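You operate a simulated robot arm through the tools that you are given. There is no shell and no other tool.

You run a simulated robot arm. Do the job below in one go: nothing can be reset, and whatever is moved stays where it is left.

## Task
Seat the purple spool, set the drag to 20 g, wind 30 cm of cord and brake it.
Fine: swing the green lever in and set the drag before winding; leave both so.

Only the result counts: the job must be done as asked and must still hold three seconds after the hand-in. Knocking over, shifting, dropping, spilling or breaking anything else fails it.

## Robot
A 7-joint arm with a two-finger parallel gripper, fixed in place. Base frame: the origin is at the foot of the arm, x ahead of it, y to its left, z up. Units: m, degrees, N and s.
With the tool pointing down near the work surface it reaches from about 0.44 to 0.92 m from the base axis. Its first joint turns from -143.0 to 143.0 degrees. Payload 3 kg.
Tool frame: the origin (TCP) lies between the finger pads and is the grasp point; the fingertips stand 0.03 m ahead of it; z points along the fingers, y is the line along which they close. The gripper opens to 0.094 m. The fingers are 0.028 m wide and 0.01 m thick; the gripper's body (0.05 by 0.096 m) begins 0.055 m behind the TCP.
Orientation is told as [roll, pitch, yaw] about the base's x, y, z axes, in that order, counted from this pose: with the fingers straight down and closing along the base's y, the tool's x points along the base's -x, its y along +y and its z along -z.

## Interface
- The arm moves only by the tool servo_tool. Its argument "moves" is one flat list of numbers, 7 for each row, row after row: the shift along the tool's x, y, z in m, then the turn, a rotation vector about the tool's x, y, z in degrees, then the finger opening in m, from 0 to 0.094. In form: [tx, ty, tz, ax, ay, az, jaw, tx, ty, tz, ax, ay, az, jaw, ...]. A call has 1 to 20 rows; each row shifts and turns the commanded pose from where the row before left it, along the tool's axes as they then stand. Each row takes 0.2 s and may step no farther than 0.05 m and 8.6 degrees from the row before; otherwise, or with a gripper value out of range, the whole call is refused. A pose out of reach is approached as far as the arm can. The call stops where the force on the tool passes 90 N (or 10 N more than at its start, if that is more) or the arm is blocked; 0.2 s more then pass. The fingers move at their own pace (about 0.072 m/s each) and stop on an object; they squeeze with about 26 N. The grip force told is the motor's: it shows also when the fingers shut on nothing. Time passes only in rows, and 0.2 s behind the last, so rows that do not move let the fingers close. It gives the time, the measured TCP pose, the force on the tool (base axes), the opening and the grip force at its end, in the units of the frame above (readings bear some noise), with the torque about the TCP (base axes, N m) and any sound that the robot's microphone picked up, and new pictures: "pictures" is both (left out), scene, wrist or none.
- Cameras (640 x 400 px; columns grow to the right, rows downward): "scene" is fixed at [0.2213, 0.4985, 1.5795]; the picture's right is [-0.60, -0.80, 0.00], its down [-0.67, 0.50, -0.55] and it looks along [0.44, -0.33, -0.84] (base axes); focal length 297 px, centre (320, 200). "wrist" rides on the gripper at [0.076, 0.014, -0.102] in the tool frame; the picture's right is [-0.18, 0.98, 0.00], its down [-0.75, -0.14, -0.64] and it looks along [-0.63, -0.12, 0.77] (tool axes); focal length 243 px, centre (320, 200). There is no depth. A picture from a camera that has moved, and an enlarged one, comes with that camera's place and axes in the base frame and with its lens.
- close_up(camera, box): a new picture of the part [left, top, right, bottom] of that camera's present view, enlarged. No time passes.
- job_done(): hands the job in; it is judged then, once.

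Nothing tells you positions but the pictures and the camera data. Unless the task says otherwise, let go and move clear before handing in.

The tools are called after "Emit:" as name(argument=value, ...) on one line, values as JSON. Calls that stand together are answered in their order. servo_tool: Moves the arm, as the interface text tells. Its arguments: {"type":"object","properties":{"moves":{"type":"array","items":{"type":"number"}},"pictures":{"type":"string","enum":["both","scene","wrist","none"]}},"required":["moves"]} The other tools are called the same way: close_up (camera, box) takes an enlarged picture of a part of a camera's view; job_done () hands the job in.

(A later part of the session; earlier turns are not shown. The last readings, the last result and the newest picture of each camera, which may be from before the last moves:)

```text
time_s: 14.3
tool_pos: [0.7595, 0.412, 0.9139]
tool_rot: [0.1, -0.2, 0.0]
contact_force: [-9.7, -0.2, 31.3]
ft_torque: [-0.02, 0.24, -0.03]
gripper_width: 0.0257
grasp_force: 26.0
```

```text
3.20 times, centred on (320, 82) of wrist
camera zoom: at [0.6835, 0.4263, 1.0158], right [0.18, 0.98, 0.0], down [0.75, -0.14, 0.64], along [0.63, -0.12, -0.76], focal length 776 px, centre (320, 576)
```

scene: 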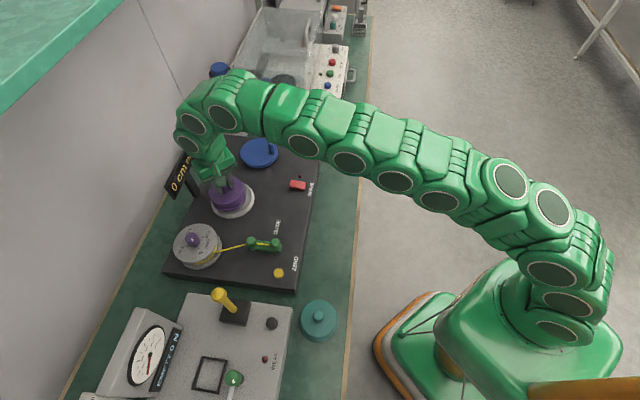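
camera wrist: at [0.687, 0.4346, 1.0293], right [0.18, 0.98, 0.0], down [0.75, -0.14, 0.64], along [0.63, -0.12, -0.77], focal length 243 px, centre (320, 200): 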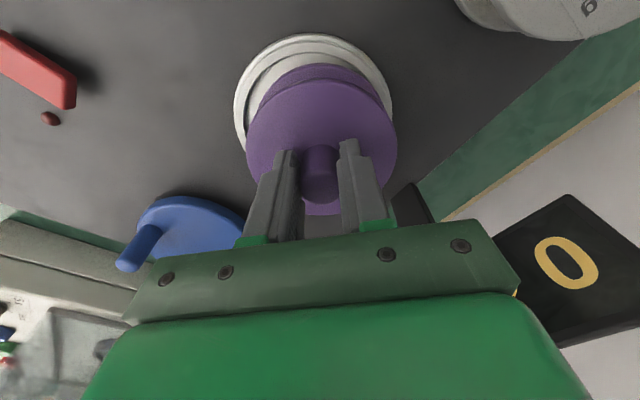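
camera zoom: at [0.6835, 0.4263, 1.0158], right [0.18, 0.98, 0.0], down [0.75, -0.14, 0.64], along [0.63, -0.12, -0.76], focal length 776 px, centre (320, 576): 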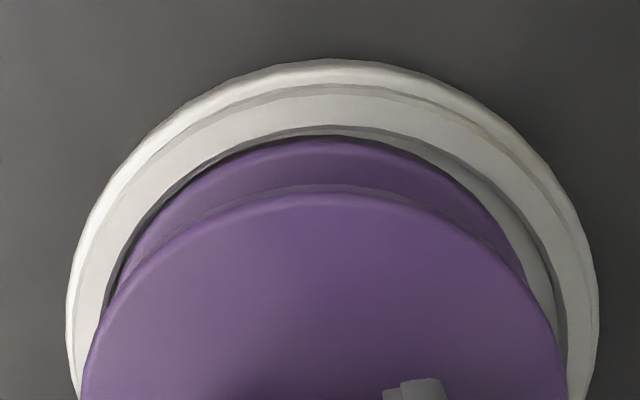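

Contact height is unchanged (0.914), so the spool is on the seat floor; now it's against the near rim. I'll centre it and settle it on the floor.

Emit:
servo_tool(moves=[0, 0, -0.006, 0, 0, 0, 0, -0.0022, 0.002, 0, 0, 0, 0, 0, 0, 0, 0.002, 0, 0, 0, 0, 0, 0, 0.002, 0, 0, 0, 0, 0, 0, 0.001, 0, 0, 0, 0], pictures="none")

Emit:
close_up(camera="scene", box=[205, 170, 265, 225])

Emit:
close_up(camera="wrist", box=[220, 20, 420, 145])

```text
time_s: 15.5
tool_pos: [0.7627, 0.415, 0.9144]
tool_rot: [0.0, -0.2, 0.1]
contact_force: [-2.2, 1.1, 9.5]
ft_torque: [-0.03, -0.25, -0.01]
gripper_width: 0.0254
grasp_force: 25.4
```

```text
7.27 times, centred on (235, 198) of scene
camera zoom: at [0.2213, 0.4985, 1.5795], right [-0.6, -0.8, 0.0], down [-0.67, 0.5, -0.55], along [0.44, -0.33, -0.84], focal length 2158 px, centre (938, 218)
```

zoom: 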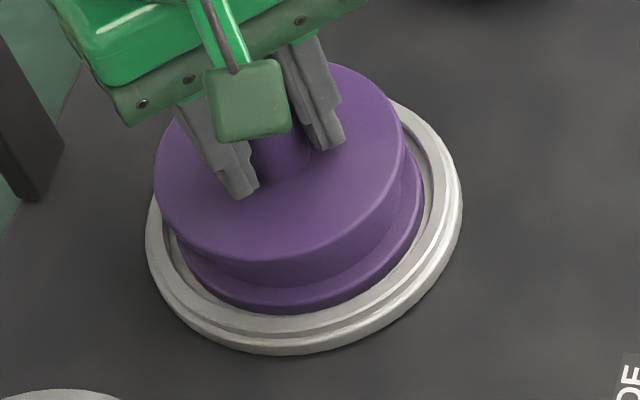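

```text
3.20 times, centred on (320, 82) of wrist
camera zoom: at [0.6861, 0.4282, 1.0161], right [0.18, 0.98, 0.0], down [0.75, -0.14, 0.64], along [0.63, -0.12, -0.76], focal length 776 px, centre (320, 576)
```

zoom: 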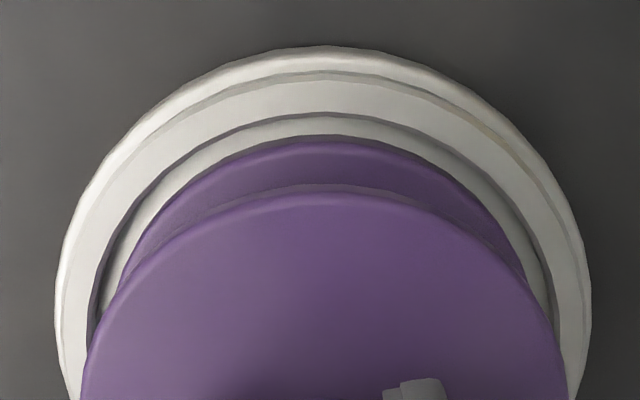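

Centered and on the floor. Releasing and rising.

Emit:
servo_tool(moves=[0, 0, 0, 0, 0, 0, 0.05, 0, 0, 0, 0, 0, 0, 0.06, 0, 0, 0, 0, 0, 0, 0.06, 0, 0, -0.03, 0, 0, 0, 0.06, 0, 0, -0.04, 0, 0, 0, 0.06, 0, 0, -0.04, 0, 0, 0, 0.06, 0.03, -0.02, -0.02, 0, 0, 0, 0.06, 0.04, -0.02, 0, 0, 0, 0, 0.06], pictures="both")

Emit:
close_up(camera="scene", box=[150, 130, 290, 230])

Emit:
close_up(camera="wrist", box=[240, 60, 480, 240])

```text
time_s: 17.3
tool_pos: [0.6922, 0.3719, 1.0447]
tool_rot: [0.0, -0.1, 0.1]
contact_force: [0.5, -0.5, -0.1]
ft_torque: [0.0, 0.01, 0.01]
gripper_width: 0.06
grasp_force: 0.0
camera wrist: at [0.6159, 0.3862, 1.1467], right [0.18, 0.98, 0.0], down [0.75, -0.14, 0.64], along [0.63, -0.12, -0.77], focal length 243 px, centre (320, 200)
```

scene: 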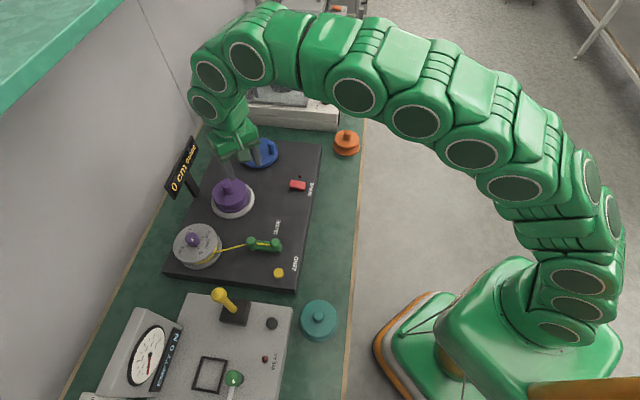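
wrist: 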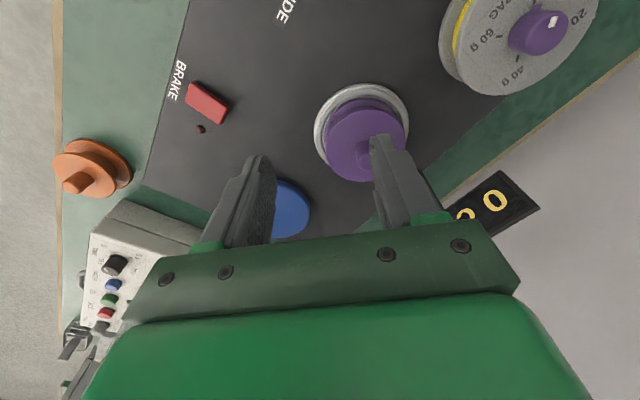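

```text
4.00 times, centred on (220, 180) of scene
camera zoom: at [0.2213, 0.4985, 1.5795], right [-0.6, -0.8, 0.0], down [-0.67, 0.5, -0.55], along [0.44, -0.33, -0.84], focal length 1187 px, centre (720, 280)
```

zoom: 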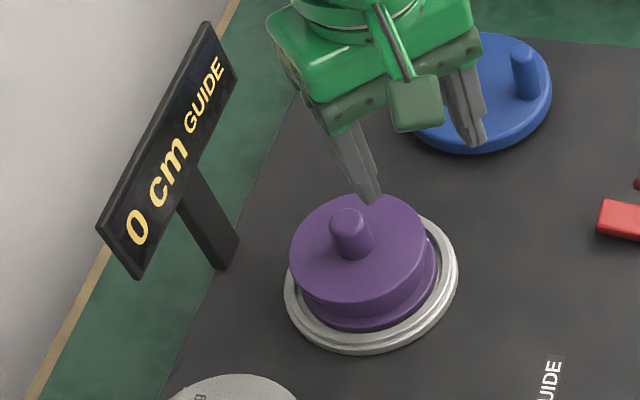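

```text
2.22 times, centred on (360, 150) of wrist
camera zoom: at [0.6159, 0.3862, 1.1467], right [0.18, 0.98, 0.0], down [0.75, -0.14, 0.64], along [0.63, -0.12, -0.77], focal length 539 px, centre (231, 311)
```

zoom: 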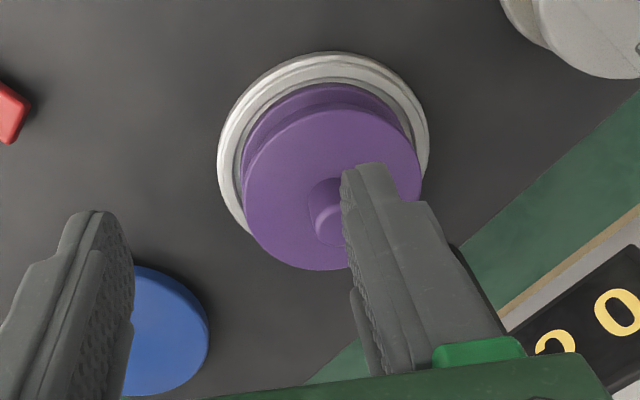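

The display now reads "0 cm GUIDE", so the spool is seated and the guide is next. I'll look closely at the guide lever.

Emit:
servo_tool(moves=[0.04, 0.01, 0.015, 0, 0, 0, 0.06, 0.04, 0.01, 0.015, 0, 0, 0, 0.03, 0.04, 0.01, 0.015, 0, 0, 0, 0.0, 0, 0, 0, 0, 0, 0, 0], pictures="wrist")

Emit:
close_up(camera="wrist", box=[240, 0, 480, 150])

Emit:
close_up(camera="scene", box=[225, 210, 315, 290])

```text
time_s: 18.3
tool_pos: [0.5741, 0.4014, 0.9987]
tool_rot: [0.0, -0.2, 0.0]
contact_force: [0.7, -0.4, 0.0]
ft_torque: [0.0, 0.0, 0.01]
gripper_width: 0.0
grasp_force: 25.8
camera wrist: at [0.4979, 0.4163, 1.1005], right [0.18, 0.98, 0.0], down [0.75, -0.14, 0.64], along [0.63, -0.12, -0.76], focal length 243 px, centre (320, 200)
```

wrist: 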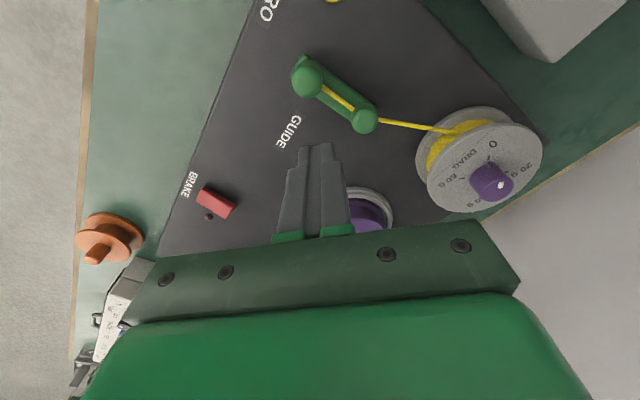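

```text
2.67 times, centred on (360, 75) of wrist
camera zoom: at [0.4979, 0.4163, 1.1005], right [0.18, 0.98, 0.0], down [0.75, -0.14, 0.64], along [0.63, -0.12, -0.76], focal length 647 px, centre (213, 533)
```

zoom: 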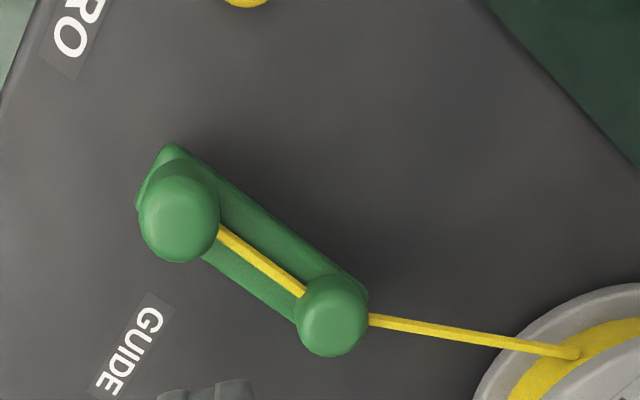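

```text
5.00 times, centred on (270, 250) of scene
camera zoom: at [0.2213, 0.4985, 1.5795], right [-0.6, -0.8, 0.0], down [-0.67, 0.5, -0.55], along [0.44, -0.33, -0.84], focal length 1484 px, centre (570, -50)
```

zoom: 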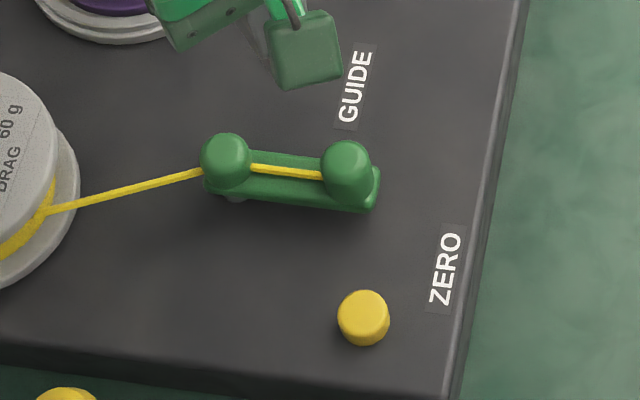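

The guide pivots under its reel-side post at about (0.602, 0.444), with the handle post at about (0.555, 0.394). I'll turn the closed gripper and place it behind the handle to push it toward the spool.

Emit:
servo_tool(moves=[0, 0, 0, 0, 0, -7.8, 0, 0, 0, 0, 0, 0, -7.8, 0, 0, 0, 0, 0, 0, -7.8, 0, 0, 0, 0, 0, 0, -7.8, 0, 0, 0, 0, 0, 0, -7.8, 0, 0, 0, 0, 0, 0, -8, 0, 0.009, 0.025, 0, 0, 0, 0, 0, 0.009, 0.0243, 0, 0, 0, 0, 0, 0, 0, 0.04, 0, 0, 0, 0, 0, 0, 0.02, 0, 0, 0, 0], pictures="both")

Emit:
close_up(camera="scene", box=[225, 200, 325, 290])

Emit:
close_up(camera="wrist", box=[220, 50, 460, 250])

```text
time_s: 20.5
tool_pos: [0.5234, 0.4229, 0.935]
tool_rot: [-0.2, -0.1, 47.1]
contact_force: [-0.5, 0.7, 0.7]
ft_torque: [0.02, -0.03, -0.01]
gripper_width: 0.0002
grasp_force: 25.7
camera wrist: at [0.4612, 0.3782, 1.038], right [-0.59, 0.8, 0.0], down [0.62, 0.45, 0.64], along [0.52, 0.38, -0.77], focal length 243 px, centre (320, 200)
```

scene: 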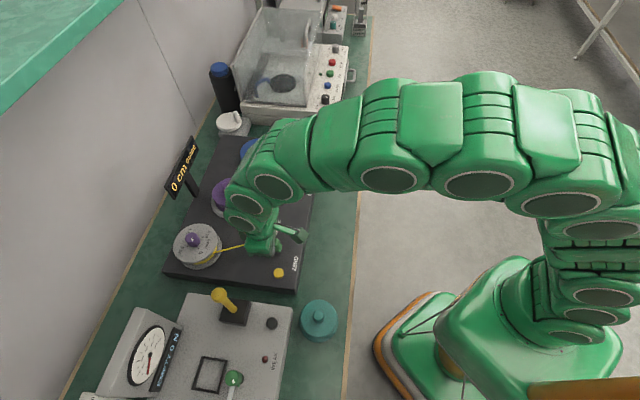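
wrist: 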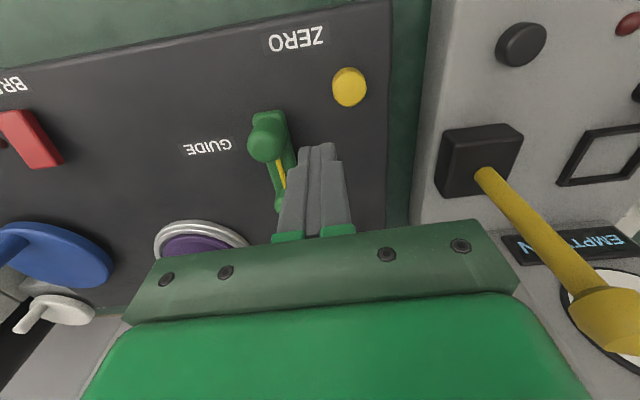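

```text
4.44 times, centred on (275, 245) of scene
camera zoom: at [0.2213, 0.4985, 1.5795], right [-0.6, -0.8, 0.0], down [-0.67, 0.5, -0.55], along [0.44, -0.33, -0.84], focal length 1319 px, centre (520, 0)
```

zoom: 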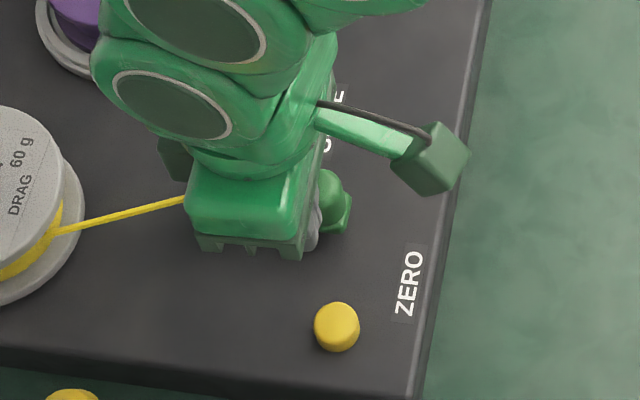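

```text
2.00 times, centred on (340, 150) of wrist
camera zoom: at [0.4612, 0.3782, 1.038], right [-0.59, 0.8, 0.0], down [0.62, 0.45, 0.64], along [0.52, 0.38, -0.77], focal length 485 px, centre (280, 300)
```

zoom: 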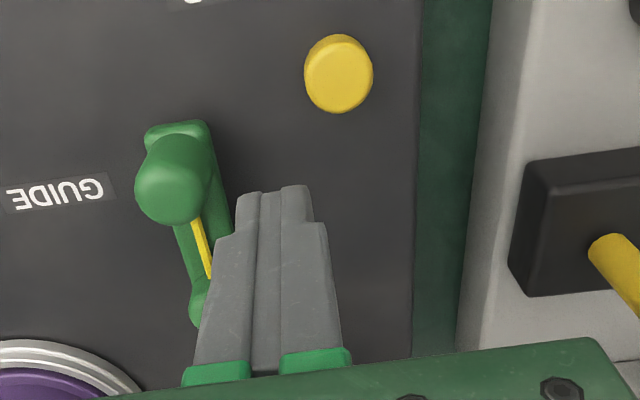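

The handle refines to (0.559, 0.394), top near 0.855. Lowering behind it, then starting the push toward the spool.

Emit:
servo_tool(moves=[0, 0, 0.04, 0, 0, 0, 0, 0, 0, 0.03, 0, 0, 0, 0, 0, -0.012, 0, 0, 0, 0, 0, 0, -0.011, 0, 0, 0, 0, 0, 0.0024, -0.0097, 0, 0, 0, -8, 0, 0.0024, -0.0097, 0, 0, 0, -8, 0], pictures="both")

Emit:
close_up(camera="wrist", box=[220, 50, 460, 250])

```text
time_s: 21.9
tool_pos: [0.5539, 0.3925, 0.8678]
tool_rot: [-0.1, -0.1, 63.0]
contact_force: [-0.4, -0.1, -0.2]
ft_torque: [-0.02, 0.0, 0.02]
gripper_width: 0.0002
grasp_force: 25.6
camera wrist: at [0.5064, 0.3315, 0.9703], right [-0.79, 0.61, 0.0], down [0.47, 0.61, 0.64], along [0.39, 0.51, -0.77], focal length 243 px, centre (320, 200)
```

scene: 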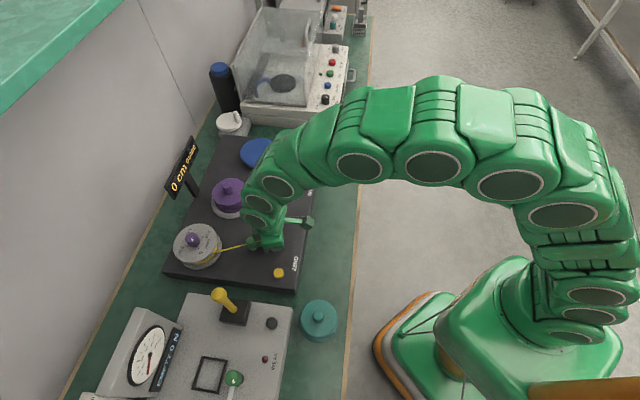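
wrist: 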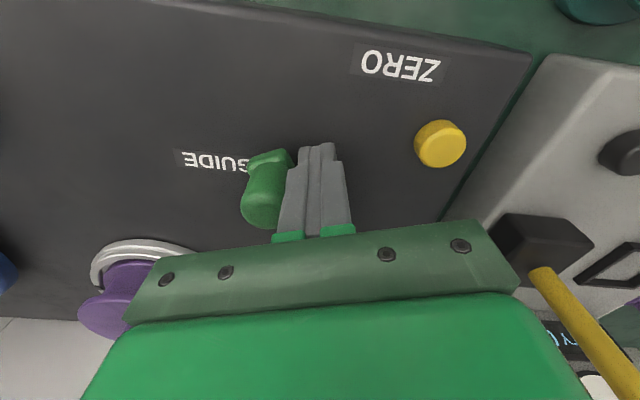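

```text
2.00 times, centred on (340, 150) of wrist
camera zoom: at [0.5064, 0.3315, 0.9703], right [-0.79, 0.61, 0.0], down [0.47, 0.61, 0.64], along [0.39, 0.51, -0.77], focal length 485 px, centre (280, 300)
```

zoom: 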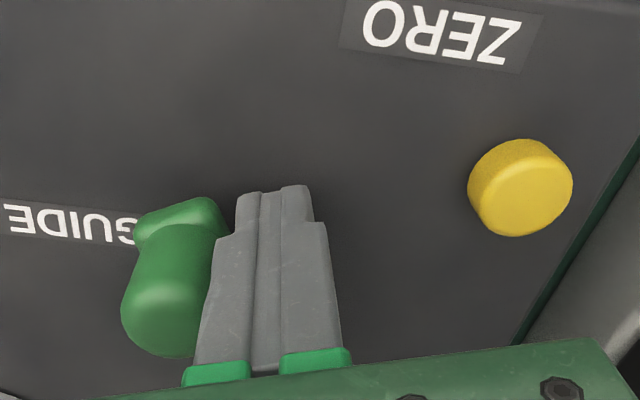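

The pusher is alongside the handle and the lever moves freely. Continuing the arc.

Emit:
servo_tool(moves=[0.0024, -0.0097, 0, 0, 0, -8, 0, 0.0024, -0.0097, 0, 0, 0, -8, 0, 0.0024, -0.0097, 0, 0, 0, -8, 0, 0, 0, 0, 0, 0, 0, 0], pictures="both")

Emit:
close_up(camera="wrist", box=[220, 50, 460, 250])

Emit:
close_up(camera="scene", box=[150, 130, 310, 260])

```text
time_s: 22.9
tool_pos: [0.5788, 0.3756, 0.8693]
tool_rot: [0.0, -0.1, 87.1]
contact_force: [-0.4, 0.8, 0.1]
ft_torque: [-0.04, 0.0, -0.01]
gripper_width: 0.0002
grasp_force: 26.1
camera wrist: at [0.5606, 0.3013, 0.9707], right [-0.97, 0.23, 0.0], down [0.18, 0.75, 0.64], along [0.15, 0.62, -0.77], focal length 243 px, centre (320, 200)
```

scene: 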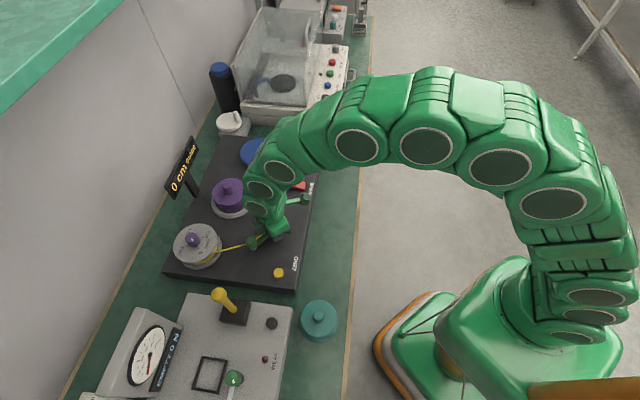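
wrist: 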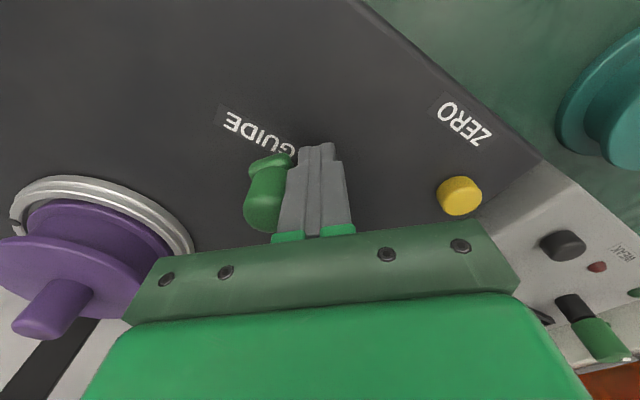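

```text
2.00 times, centred on (340, 150) of wrist
camera zoom: at [0.5606, 0.3013, 0.9707], right [-0.97, 0.23, 0.0], down [0.18, 0.75, 0.64], along [0.15, 0.62, -0.77], focal length 485 px, centre (280, 300)
```

zoom: 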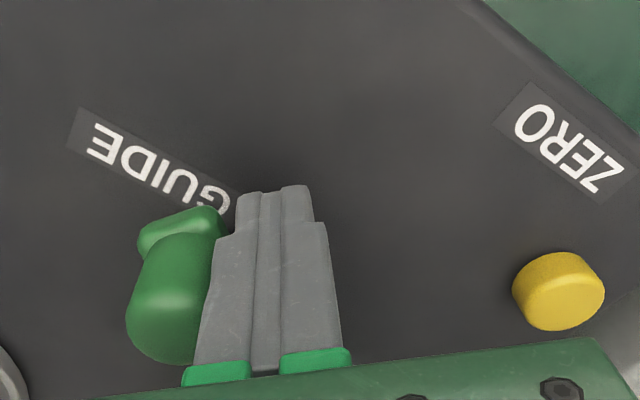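

```text
3.08 times, centred on (230, 195) of scene
camera zoom: at [0.2213, 0.4985, 1.5795], right [-0.6, -0.8, 0.0], down [-0.67, 0.5, -0.55], along [0.44, -0.33, -0.84], focal length 913 px, centre (597, 215)
```

zoom: 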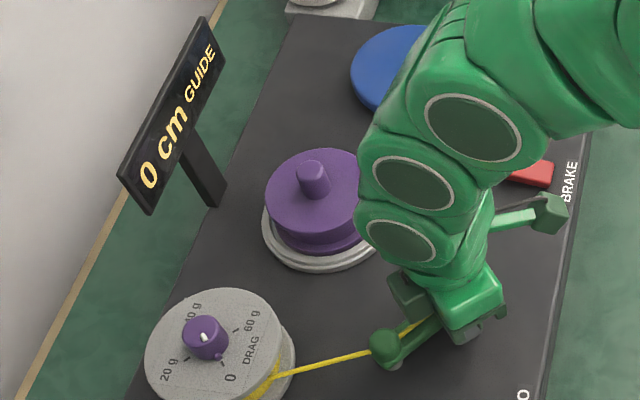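

The lever swings along; the display still says GUIDE. Continuing in small steps.

Emit:
servo_tool(moves=[0.0024, -0.0097, 0, 0, 0, -8, 0, 0.0024, -0.0097, 0, 0, 0, -8, 0, 0.0024, -0.0097, 0, 0, 0, -8, 0, 0, 0, 0, 0, 0, 0, 0], pictures="both")

Emit:
close_up(camera="wrist", box=[220, 50, 460, 250])

Emit:
close_up(camera="scene", box=[150, 130, 310, 260])

```text
time_s: 23.9
tool_pos: [0.6082, 0.372, 0.8677]
tool_rot: [-0.1, 0.0, 111.1]
contact_force: [-0.7, -0.3, -0.9]
ft_torque: [-0.02, 0.02, -0.01]
gripper_width: 0.0001
grasp_force: 26.2
camera wrist: at [0.6219, 0.2962, 0.9712], right [-0.98, -0.18, 0.0], down [-0.14, 0.75, 0.64], along [-0.11, 0.63, -0.77], focal length 243 px, centre (320, 200)
```

scene: 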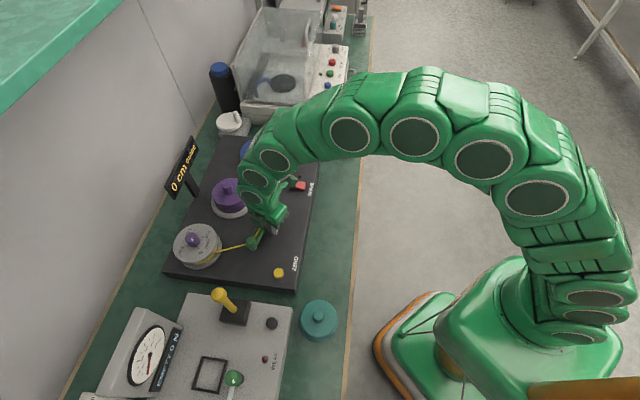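
wrist: 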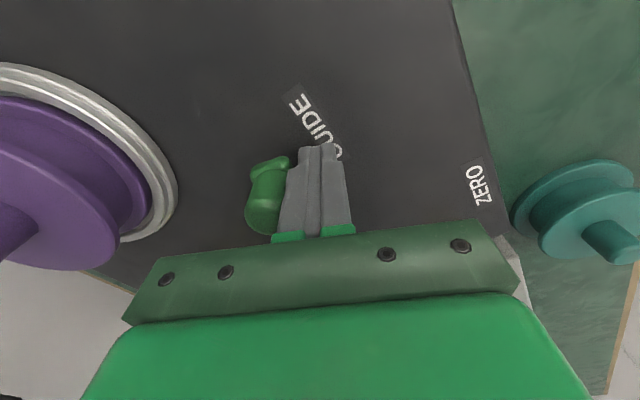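

```text
2.00 times, centred on (340, 150) of wrist
camera zoom: at [0.6219, 0.2962, 0.9712], right [-0.98, -0.18, 0.0], down [-0.14, 0.75, 0.64], along [-0.11, 0.63, -0.77], focal length 485 px, centre (280, 300)
```

zoom: 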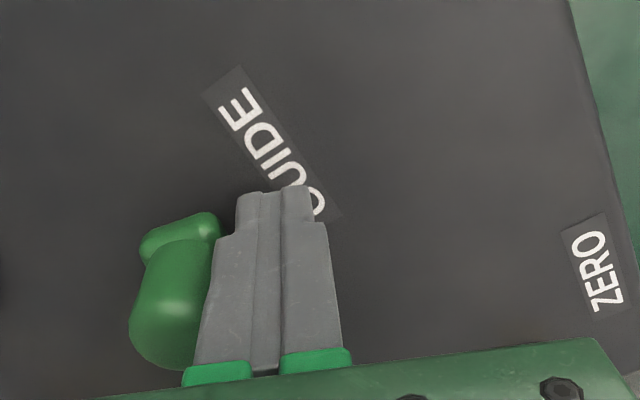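

```text
3.08 times, centred on (230, 195) of scene
camera zoom: at [0.2213, 0.4985, 1.5795], right [-0.6, -0.8, 0.0], down [-0.67, 0.5, -0.55], along [0.44, -0.33, -0.84], focal length 913 px, centre (597, 215)
```

zoom: 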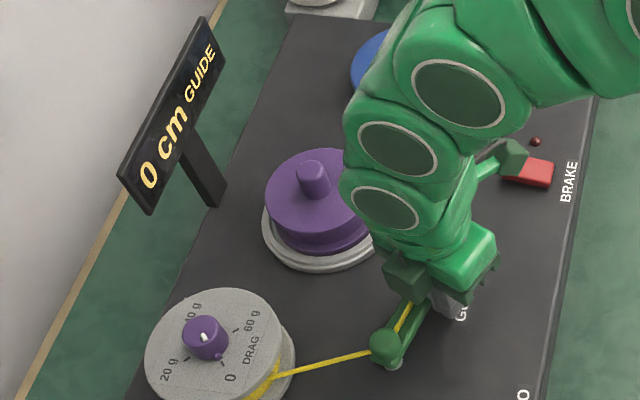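

Still GUIDE; the lever is about 65° round. Continuing.

Emit:
servo_tool(moves=[0.0024, -0.0097, 0, 0, 0, -8, 0, 0.0024, -0.0097, 0, 0, 0, -8, 0, 0, 0, 0, 0, 0, 0, 0], pictures="both")

Emit:
close_up(camera="scene", box=[150, 130, 310, 260])

```text
time_s: 24.7
tool_pos: [0.6275, 0.376, 0.8685]
tool_rot: [-0.1, 0.1, 127.1]
contact_force: [-0.2, 0.1, 0.9]
ft_torque: [0.03, -0.01, -0.04]
gripper_width: 0.0
grasp_force: 25.8
camera wrist: at [0.6618, 0.3062, 0.9717], right [-0.9, -0.45, 0.0], down [-0.34, 0.69, 0.64], along [-0.28, 0.57, -0.77], focal length 243 px, centre (320, 200)
```

scene: 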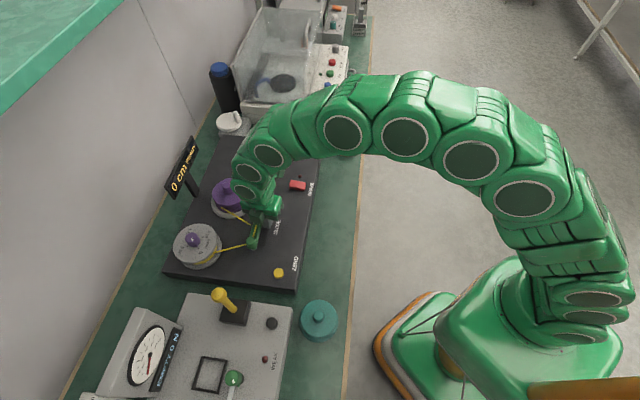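
wrist: 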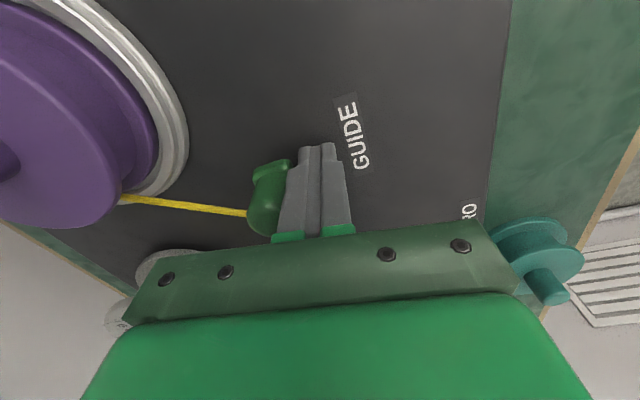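

```text
3.08 times, centred on (230, 195) of scene
camera zoom: at [0.2213, 0.4985, 1.5795], right [-0.6, -0.8, 0.0], down [-0.67, 0.5, -0.55], along [0.44, -0.33, -0.84], focal length 913 px, centre (597, 215)
```

zoom: 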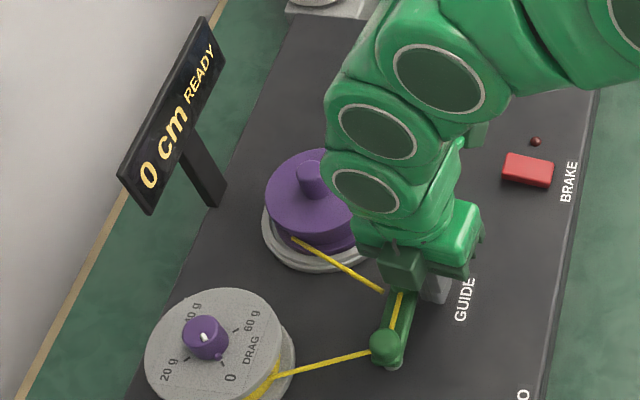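

The display now reads READY and the cord is on the spool. I'll push a touch further for margin while checking for a stop.

Emit:
servo_tool(moves=[0.0015, -0.006, 0, 0, 0, -5, 0, 0, 0, 0, 0, 0, 0, 0], pictures="wrist")

Emit:
close_up(camera="scene", box=[150, 130, 310, 260])

```text
time_s: 25.3
tool_pos: [0.6329, 0.3789, 0.8676]
tool_rot: [-0.2, 0.0, 131.9]
contact_force: [0.0, -0.2, 0.3]
ft_torque: [-0.03, -0.02, 0.03]
gripper_width: 0.0001
grasp_force: 26.0
camera wrist: at [0.6731, 0.3127, 0.9707], right [-0.85, -0.52, 0.0], down [-0.4, 0.65, 0.64], along [-0.33, 0.55, -0.77], focal length 243 px, centre (320, 200)
```

wrist: 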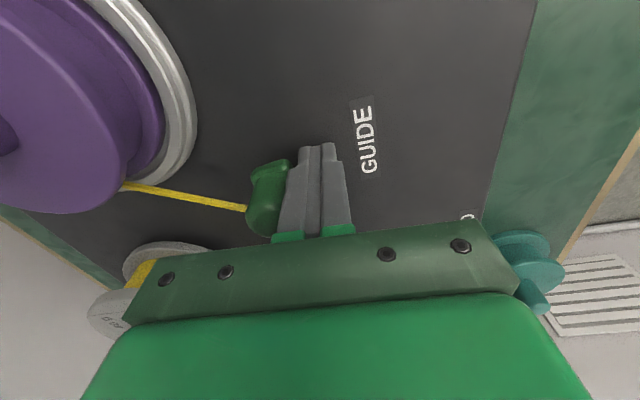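

```text
3.08 times, centred on (230, 195) of scene
camera zoom: at [0.2213, 0.4985, 1.5795], right [-0.6, -0.8, 0.0], down [-0.67, 0.5, -0.55], along [0.44, -0.33, -0.84], focal length 913 px, centre (597, 215)
```

zoom: 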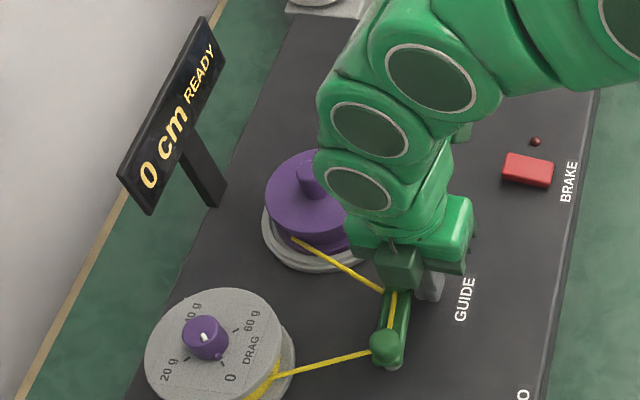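

Emit:
servo_tool(moves=[0.0015, -0.006, 0, 0, 0, -5, 0, 0, 0, 0, 0, 0, 0, 0], pictures="wrist")

Emit:
close_up(camera="scene", box=[150, 130, 310, 260])

```text
time_s: 25.9
tool_pos: [0.6384, 0.3814, 0.8685]
tool_rot: [0.0, 0.1, 137.0]
contact_force: [0.0, -1.1, -0.3]
ft_torque: [-0.03, 0.05, 0.01]
gripper_width: 0.0001
grasp_force: 25.6
camera wrist: at [0.6836, 0.3192, 0.9707], right [-0.8, -0.59, 0.0], down [-0.46, 0.62, 0.64], along [-0.38, 0.52, -0.77], focal length 243 px, centre (320, 200)
```

wrist: 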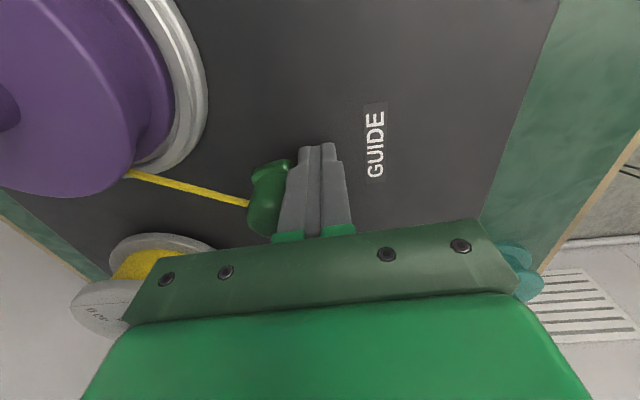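

```text
3.08 times, centred on (230, 195) of scene
camera zoom: at [0.2213, 0.4985, 1.5795], right [-0.6, -0.8, 0.0], down [-0.67, 0.5, -0.55], along [0.44, -0.33, -0.84], focal length 913 px, centre (597, 215)
```

zoom: 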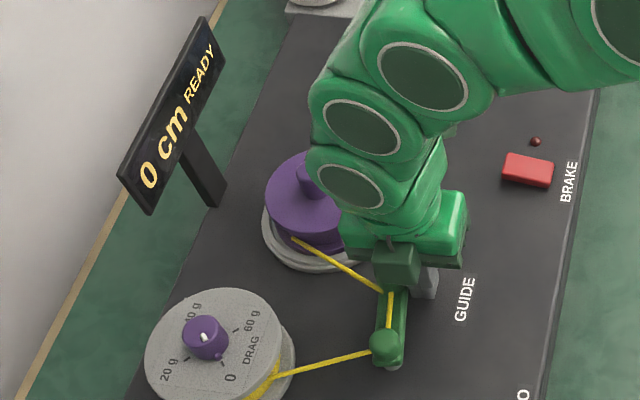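

The guide is fully swung in with READY shown and no resistance, so I'll leave it. Backing off, rising, and moving above the drag knob.

Emit:
servo_tool(moves=[0.0, 0.02, 0, 0, 0, 0, 0, 0, 0, -0.049, 0, 0, 0, 0, 0, 0, -0.05, 0, 0, 0, 0, 0, 0, -0.05, 0, 0, 0, 0, 0, 0, 0, 0, 0, 7.64, 0.03, 0, 0, 0, 0, 0, 7.64, 0.05, 0, 0, 0, 0, 0, 7.64, 0.06, 0, 0, 0, 0, 0, 7.64, 0.06, 0, 0, 0, 0, 0, 7.64, 0.06, 0, 0, 0, 0, 0, 7.64, 0.06, 0, 0, 0, 0, 0, 7.64, 0.06, 0, 0, 0, 0, 0, 7.64, 0.06, 0, 0, 0, 0, 0, 7.64, 0.06, 0, 0, 0, 0, 0, 7.64, 0.06, 0, 0, 0, 0, 0, 7.64, 0.06, -0.0342, 0.017, 0, 0, 0, 0, 0.06, -0.0342, 0.017, 0, 0, 0, 0, 0.06, -0.0342, 0.017, 0, 0, 0, 0, 0.06, -0.0342, 0.017, 0, 0, 0, 0, 0.06], pictures="both")

Emit:
close_up(camera="scene", box=[150, 130, 310, 280])

Emit:
close_up(camera="wrist", box=[220, 20, 460, 200])

```text
time_s: 29.9
tool_pos: [0.6518, 0.5134, 1.0164]
tool_rot: [-0.1, 0.0, 52.9]
contact_force: [0.7, -0.3, -0.5]
ft_torque: [0.01, -0.02, 0.02]
gripper_width: 0.06
grasp_force: 0.0
camera wrist: at [0.595, 0.4626, 1.1189], right [-0.67, 0.74, 0.0], down [0.57, 0.52, 0.64], along [0.48, 0.43, -0.77], focal length 243 px, centre (320, 200)
```

scene: 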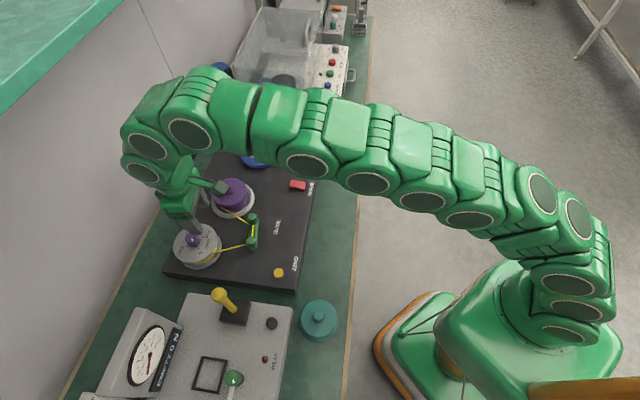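
wrist: 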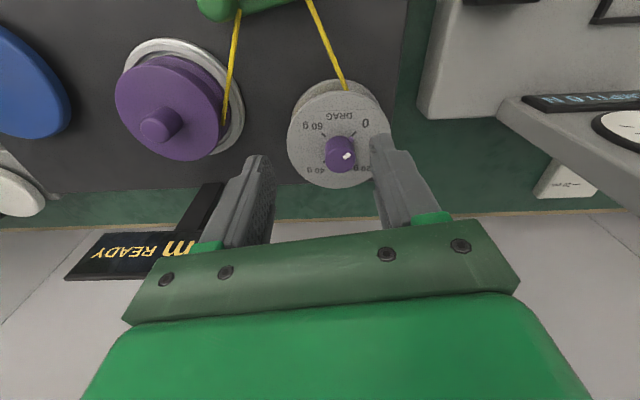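

```text
2.67 times, centred on (230, 205) of scene
camera zoom: at [0.2213, 0.4985, 1.5795], right [-0.6, -0.8, 0.0], down [-0.67, 0.5, -0.55], along [0.44, -0.33, -0.84], focal length 791 px, centre (560, 187)
```

zoom: 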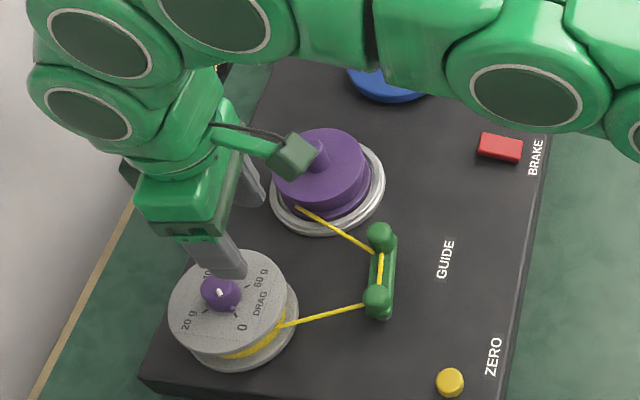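

```text
2.22 times, centred on (340, 110) of wrist
camera zoom: at [0.595, 0.4626, 1.1189], right [-0.67, 0.74, 0.0], down [0.57, 0.52, 0.64], along [0.48, 0.43, -0.77], focal length 539 px, centre (276, 400)
```

zoom: 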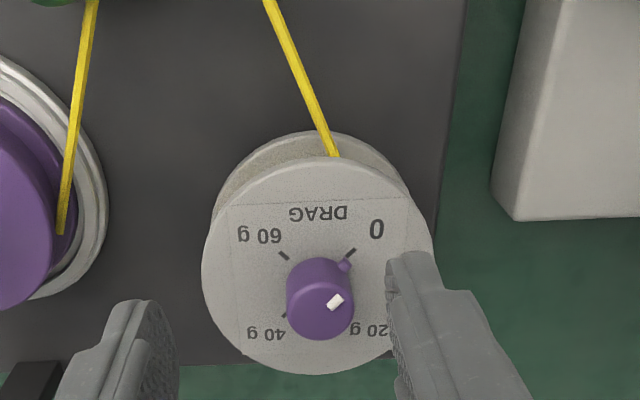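

The dial has four marks 90° apart; the knob's nub points to 0, and 20 g is 90° clockwise seen from above. Knob is at about (0.673, 0.560). I'll turn the gripper so the nub sits between the fingers and look again.

Emit:
servo_tool(moves=[0, 0, 0, 0, 0, 7, 0.06, 0, 0, 0, 0, 0, 7, 0.06, 0, 0, 0, 0, 0, 7, 0.06, 0, 0, 0, 0, 0, 7, 0.06, -0.01, 0.004, 0.01, 0, 0, 0, 0.06, -0.01, 0.005, 0.01, 0, 0, 0, 0.06], pictures="wrist")

Emit:
close_up(camera="wrist", box=[260, 40, 460, 190])

Emit:
close_up(camera="scene", box=[160, 200, 260, 280])

```text
time_s: 31.3
tool_pos: [0.6659, 0.5336, 0.9963]
tool_rot: [0.0, -0.2, 24.9]
contact_force: [0.2, -0.6, 0.3]
ft_torque: [0.0, -0.01, 0.0]
gripper_width: 0.0598
grasp_force: 0.1
camera wrist: at [0.5914, 0.5149, 1.1001], right [-0.25, 0.97, 0.0], down [0.74, 0.19, 0.65], along [0.63, 0.16, -0.76], focal length 243 px, centre (320, 200)
```

wrist: 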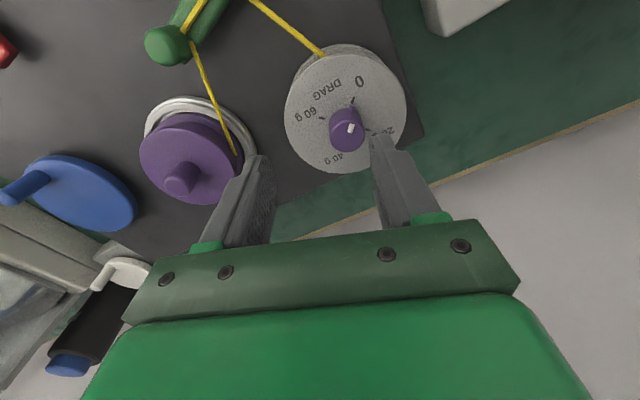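

```text
2.67 times, centred on (360, 115) of wrist
camera zoom: at [0.5914, 0.5149, 1.1001], right [-0.25, 0.97, 0.0], down [0.74, 0.19, 0.65], along [0.63, 0.16, -0.76], focal length 647 px, centre (213, 427)
```

zoom: 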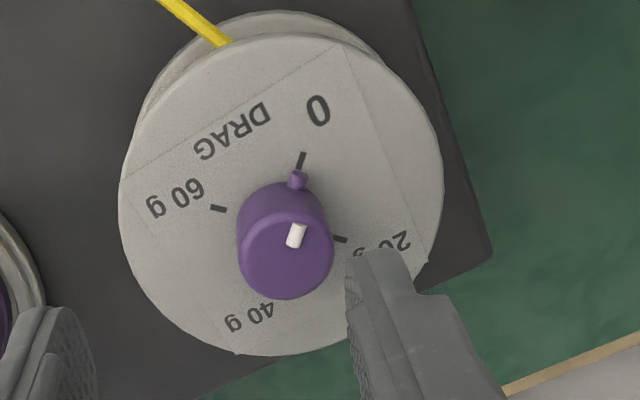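

```text
5.00 times, centred on (210, 240) of scene
camera zoom: at [0.2213, 0.4985, 1.5795], right [-0.6, -0.8, 0.0], down [-0.67, 0.5, -0.55], along [0.44, -0.33, -0.84], focal length 1484 px, centre (870, 0)
```

zoom: 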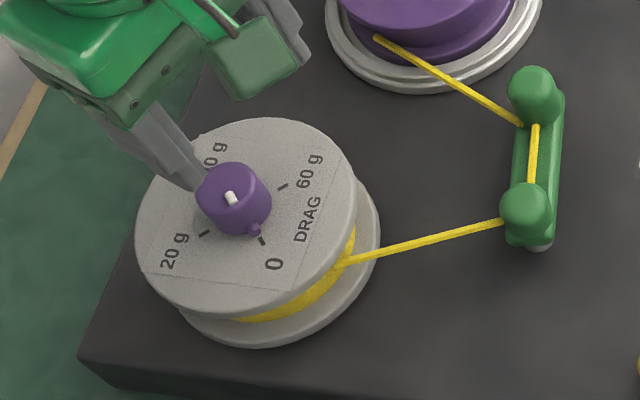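

Knob centre is about (0.672, 0.559), top near z 0.913, dial face near 0.883. Moving over and descending around it.

Emit:
servo_tool(moves=[-0.0162, 0.0205, 0.0, 0, 0, 0, 0.06, 0, 0, 0.035, 0, 0, 0, 0.06, 0, 0, 0.025, 0, 0, 0, 0.06, 0, 0, 0.01, 0, 0, 0, 0.06, 0, 0, 0, 0, 0, 0, 0.06], pictures="wrist")

Emit:
close_up(camera="wrist", box=[220, 80, 420, 230])

Emit:
close_up(camera="scene", box=[160, 200, 260, 280])

```text
time_s: 32.5
tool_pos: [0.6726, 0.5576, 0.9272]
tool_rot: [-0.1, -0.2, 25.0]
contact_force: [-0.6, 0.1, -0.2]
ft_torque: [0.01, 0.01, -0.03]
gripper_width: 0.0601
grasp_force: 0.0
camera wrist: at [0.5981, 0.5389, 1.0293], right [-0.25, 0.97, 0.0], down [0.74, 0.19, 0.64], along [0.62, 0.16, -0.77], focal length 243 px, centre (320, 200)
```

wrist: 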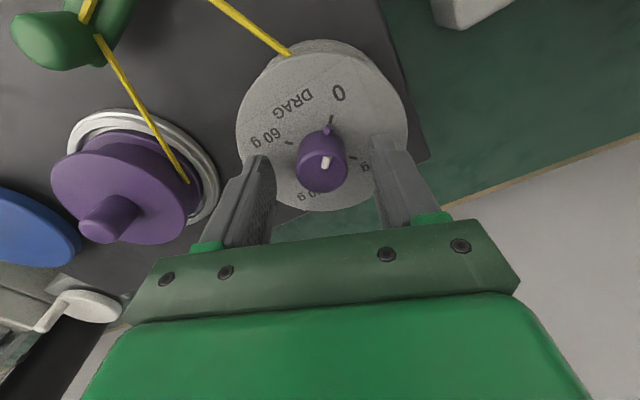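

```text
2.67 times, centred on (320, 155) of wrist
camera zoom: at [0.5981, 0.5389, 1.0293], right [-0.25, 0.97, 0.0], down [0.74, 0.19, 0.64], along [0.62, 0.16, -0.77], focal length 647 px, centre (320, 320)
```

zoom: 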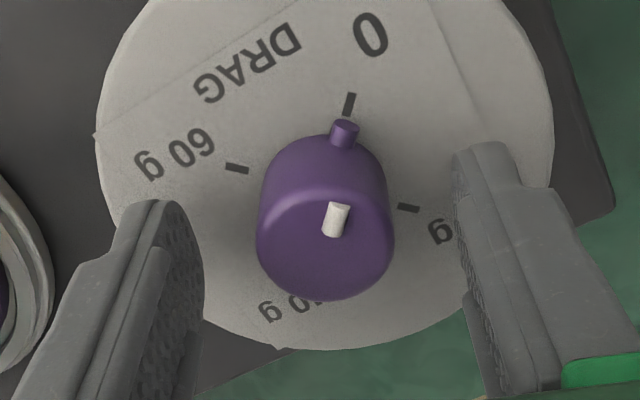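

```text
5.00 times, centred on (210, 240) of scene
camera zoom: at [0.2213, 0.4985, 1.5795], right [-0.6, -0.8, 0.0], down [-0.67, 0.5, -0.55], along [0.44, -0.33, -0.84], focal length 1484 px, centre (870, 0)
```

zoom: 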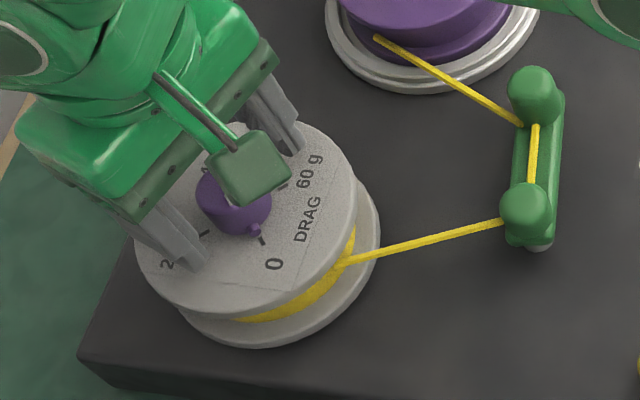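

The knob is well centred between the fingers. Closing on it after a slight descent.

Emit:
servo_tool(moves=[-0.001, 0.001, 0.005, 0, 0, 0, 0.06, 0, 0, 0, 0, 0, 0, 0.03, 0, 0, 0, 0, 0, 0, 0.0, 0, 0, 0, 0, 0, 0, 0.0, 0, 0, 0, 0, 0, 0, 0.0], pictures="wrist")

Emit:
close_up(camera="wrist", box=[220, 80, 420, 230])

```text
time_s: 33.7
tool_pos: [0.6736, 0.5595, 0.9223]
tool_rot: [0.0, -0.1, 24.9]
contact_force: [0.8, 8.0, -2.7]
ft_torque: [0.42, -0.45, 0.0]
gripper_width: 0.0294
grasp_force: 44.7
camera wrist: at [0.598, 0.5402, 1.0249], right [-0.25, 0.97, 0.0], down [0.74, 0.19, 0.64], along [0.62, 0.16, -0.77], focal length 243 px, centre (320, 200)
```

wrist: 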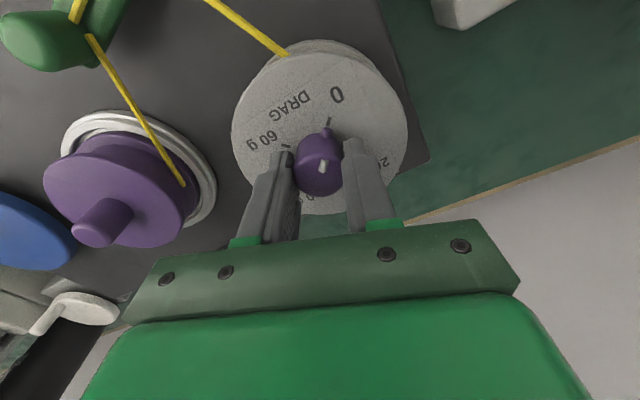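

```text
2.67 times, centred on (320, 155) of wrist
camera zoom: at [0.598, 0.5402, 1.0249], right [-0.25, 0.97, 0.0], down [0.74, 0.19, 0.64], along [0.62, 0.16, -0.77], focal length 647 px, centre (320, 320)
```

zoom: 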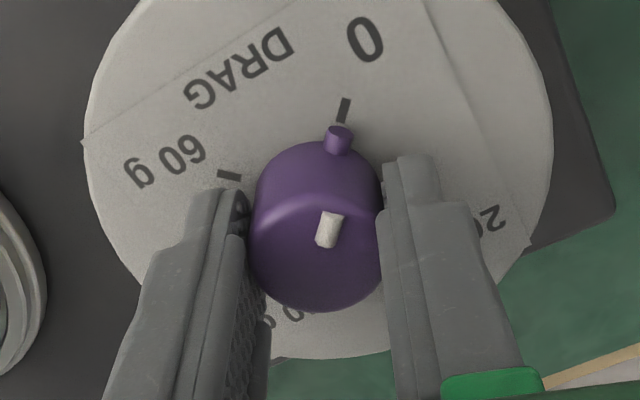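

Gripped at 29 mm. Turning the knob clockwise in steps.

Emit:
servo_tool(moves=[0, 0, 0, 0, 0, 7.5, 0, 0, 0, 0, 0, 0, 7.5, 0, 0, 0, 0, 0, 0, 7.5, 0, 0, 0, 0, 0, 0, 7.5, 0, 0, 0, 0, 0, 0, 7.5, 0, 0, 0, 0, 0, 0, 7.5, 0], pictures="wrist")

Emit:
close_up(camera="wrist", box=[220, 80, 420, 230])

Emit:
close_up(camera="scene", box=[160, 200, 260, 280])

```text
time_s: 35.1
tool_pos: [0.6731, 0.5576, 0.9214]
tool_rot: [0.0, -0.1, -20.1]
contact_force: [-33.5, -42.7, 17.3]
ft_torque: [-0.96, 1.06, 0.12]
gripper_width: 0.0299
grasp_force: 45.2
camera wrist: at [0.6067, 0.5983, 1.0249], right [0.51, 0.86, 0.0], down [0.66, -0.39, 0.64], along [0.55, -0.33, -0.77], focal length 243 px, centre (320, 200)
```

wrist: 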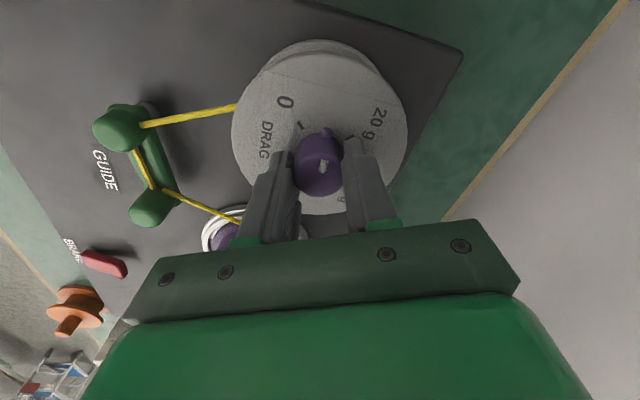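

```text
2.67 times, centred on (320, 155) of wrist
camera zoom: at [0.6067, 0.5983, 1.0249], right [0.51, 0.86, 0.0], down [0.66, -0.39, 0.64], along [0.55, -0.33, -0.77], focal length 647 px, centre (320, 320)
```

zoom: 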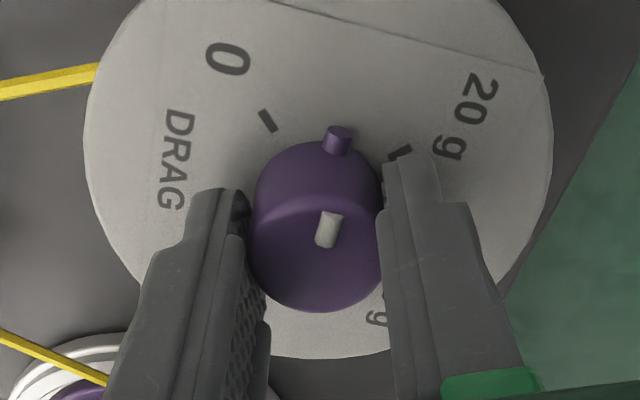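

```text
5.00 times, centred on (210, 240) of scene
camera zoom: at [0.2213, 0.4985, 1.5795], right [-0.6, -0.8, 0.0], down [-0.67, 0.5, -0.55], along [0.44, -0.33, -0.84], focal length 1484 px, centre (870, 0)
```

zoom: 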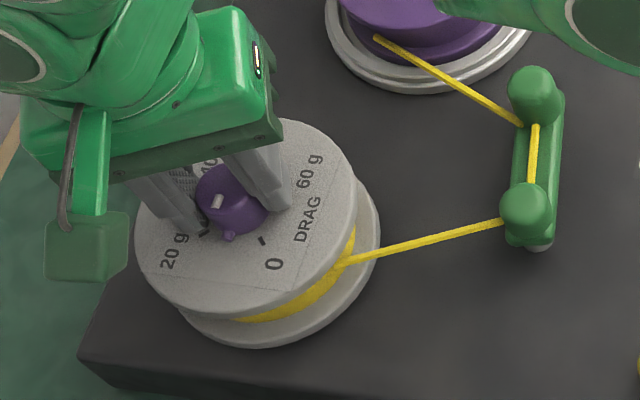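

The knob turned 45° cleanly, but there's side load from a small axis offset. I'll relieve that first, then continue.

Emit:
servo_tool(moves=[0.0013, -0.0035, 0, 0, 0, 0, 0, 0, 0, 0, 0, 0, 0, 0], pictures="none")

```text
time_s: 35.7
tool_pos: [0.6732, 0.5588, 0.9221]
tool_rot: [0.5, -0.4, -20.1]
contact_force: [43.4, 21.5, -6.0]
ft_torque: [-0.56, -1.15, -0.07]
gripper_width: 0.0297
grasp_force: 45.0
```

Emit:
servo_tool(moves=[-0.0008, 0.0013, 0, 0, 0, 0, 0, 0, 0, 0, 0, 0, 0, 0], pictures="none")

```text
time_s: 36.3
tool_pos: [0.6731, 0.5577, 0.9227]
tool_rot: [0.2, -0.3, -20.1]
contact_force: [31.4, 9.8, 9.3]
ft_torque: [-0.33, -1.06, -0.03]
gripper_width: 0.0294
grasp_force: 45.4
```

Emit:
servo_tool(moves=[-0.0011, 0.0006, 0, 0, 0, 0, 0, 0, 0, 0, 0, 0, 0, 0], pictures="none")

```text
time_s: 36.9
tool_pos: [0.6724, 0.558, 0.9226]
tool_rot: [0.0, -0.1, -20.0]
contact_force: [-3.0, -10.3, 25.4]
ft_torque: [-0.58, 0.14, 0.02]
gripper_width: 0.0296
grasp_force: 45.1
```

Side load is small now. Continuing the turn another ~30°.

Emit:
servo_tool(moves=[0, 0, 0, 0, 0, 7.5, 0, 0, 0, 0, 0, 0, 7.5, 0, 0, 0, 0, 0, 0, 7.5, 0, 0, 0, 0, 0, 0, 7.5, 0], pictures="none")

Emit:
close_up(camera="wrist", box=[220, 80, 420, 230])

```text
time_s: 37.9
tool_pos: [0.6726, 0.5574, 0.9216]
tool_rot: [0.0, 0.0, -50.1]
contact_force: [-30.8, -21.3, 31.8]
ft_torque: [-0.72, 0.54, 0.03]
gripper_width: 0.0294
grasp_force: 45.1
```

```text
2.67 times, centred on (320, 155) of wrist
camera zoom: at [0.6347, 0.6258, 1.0249], right [0.87, 0.49, 0.0], down [0.38, -0.67, 0.64], along [0.31, -0.56, -0.77], focal length 647 px, centre (320, 320)
```

zoom: 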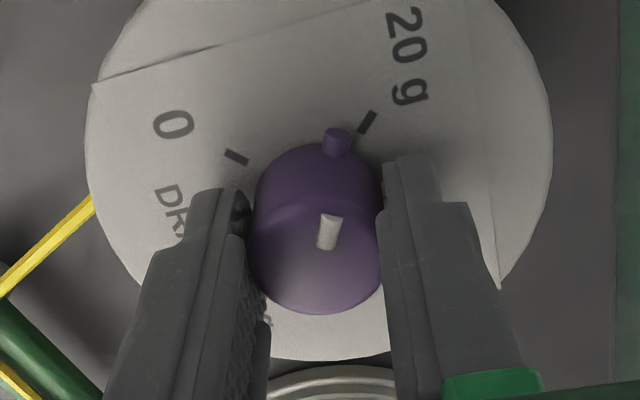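

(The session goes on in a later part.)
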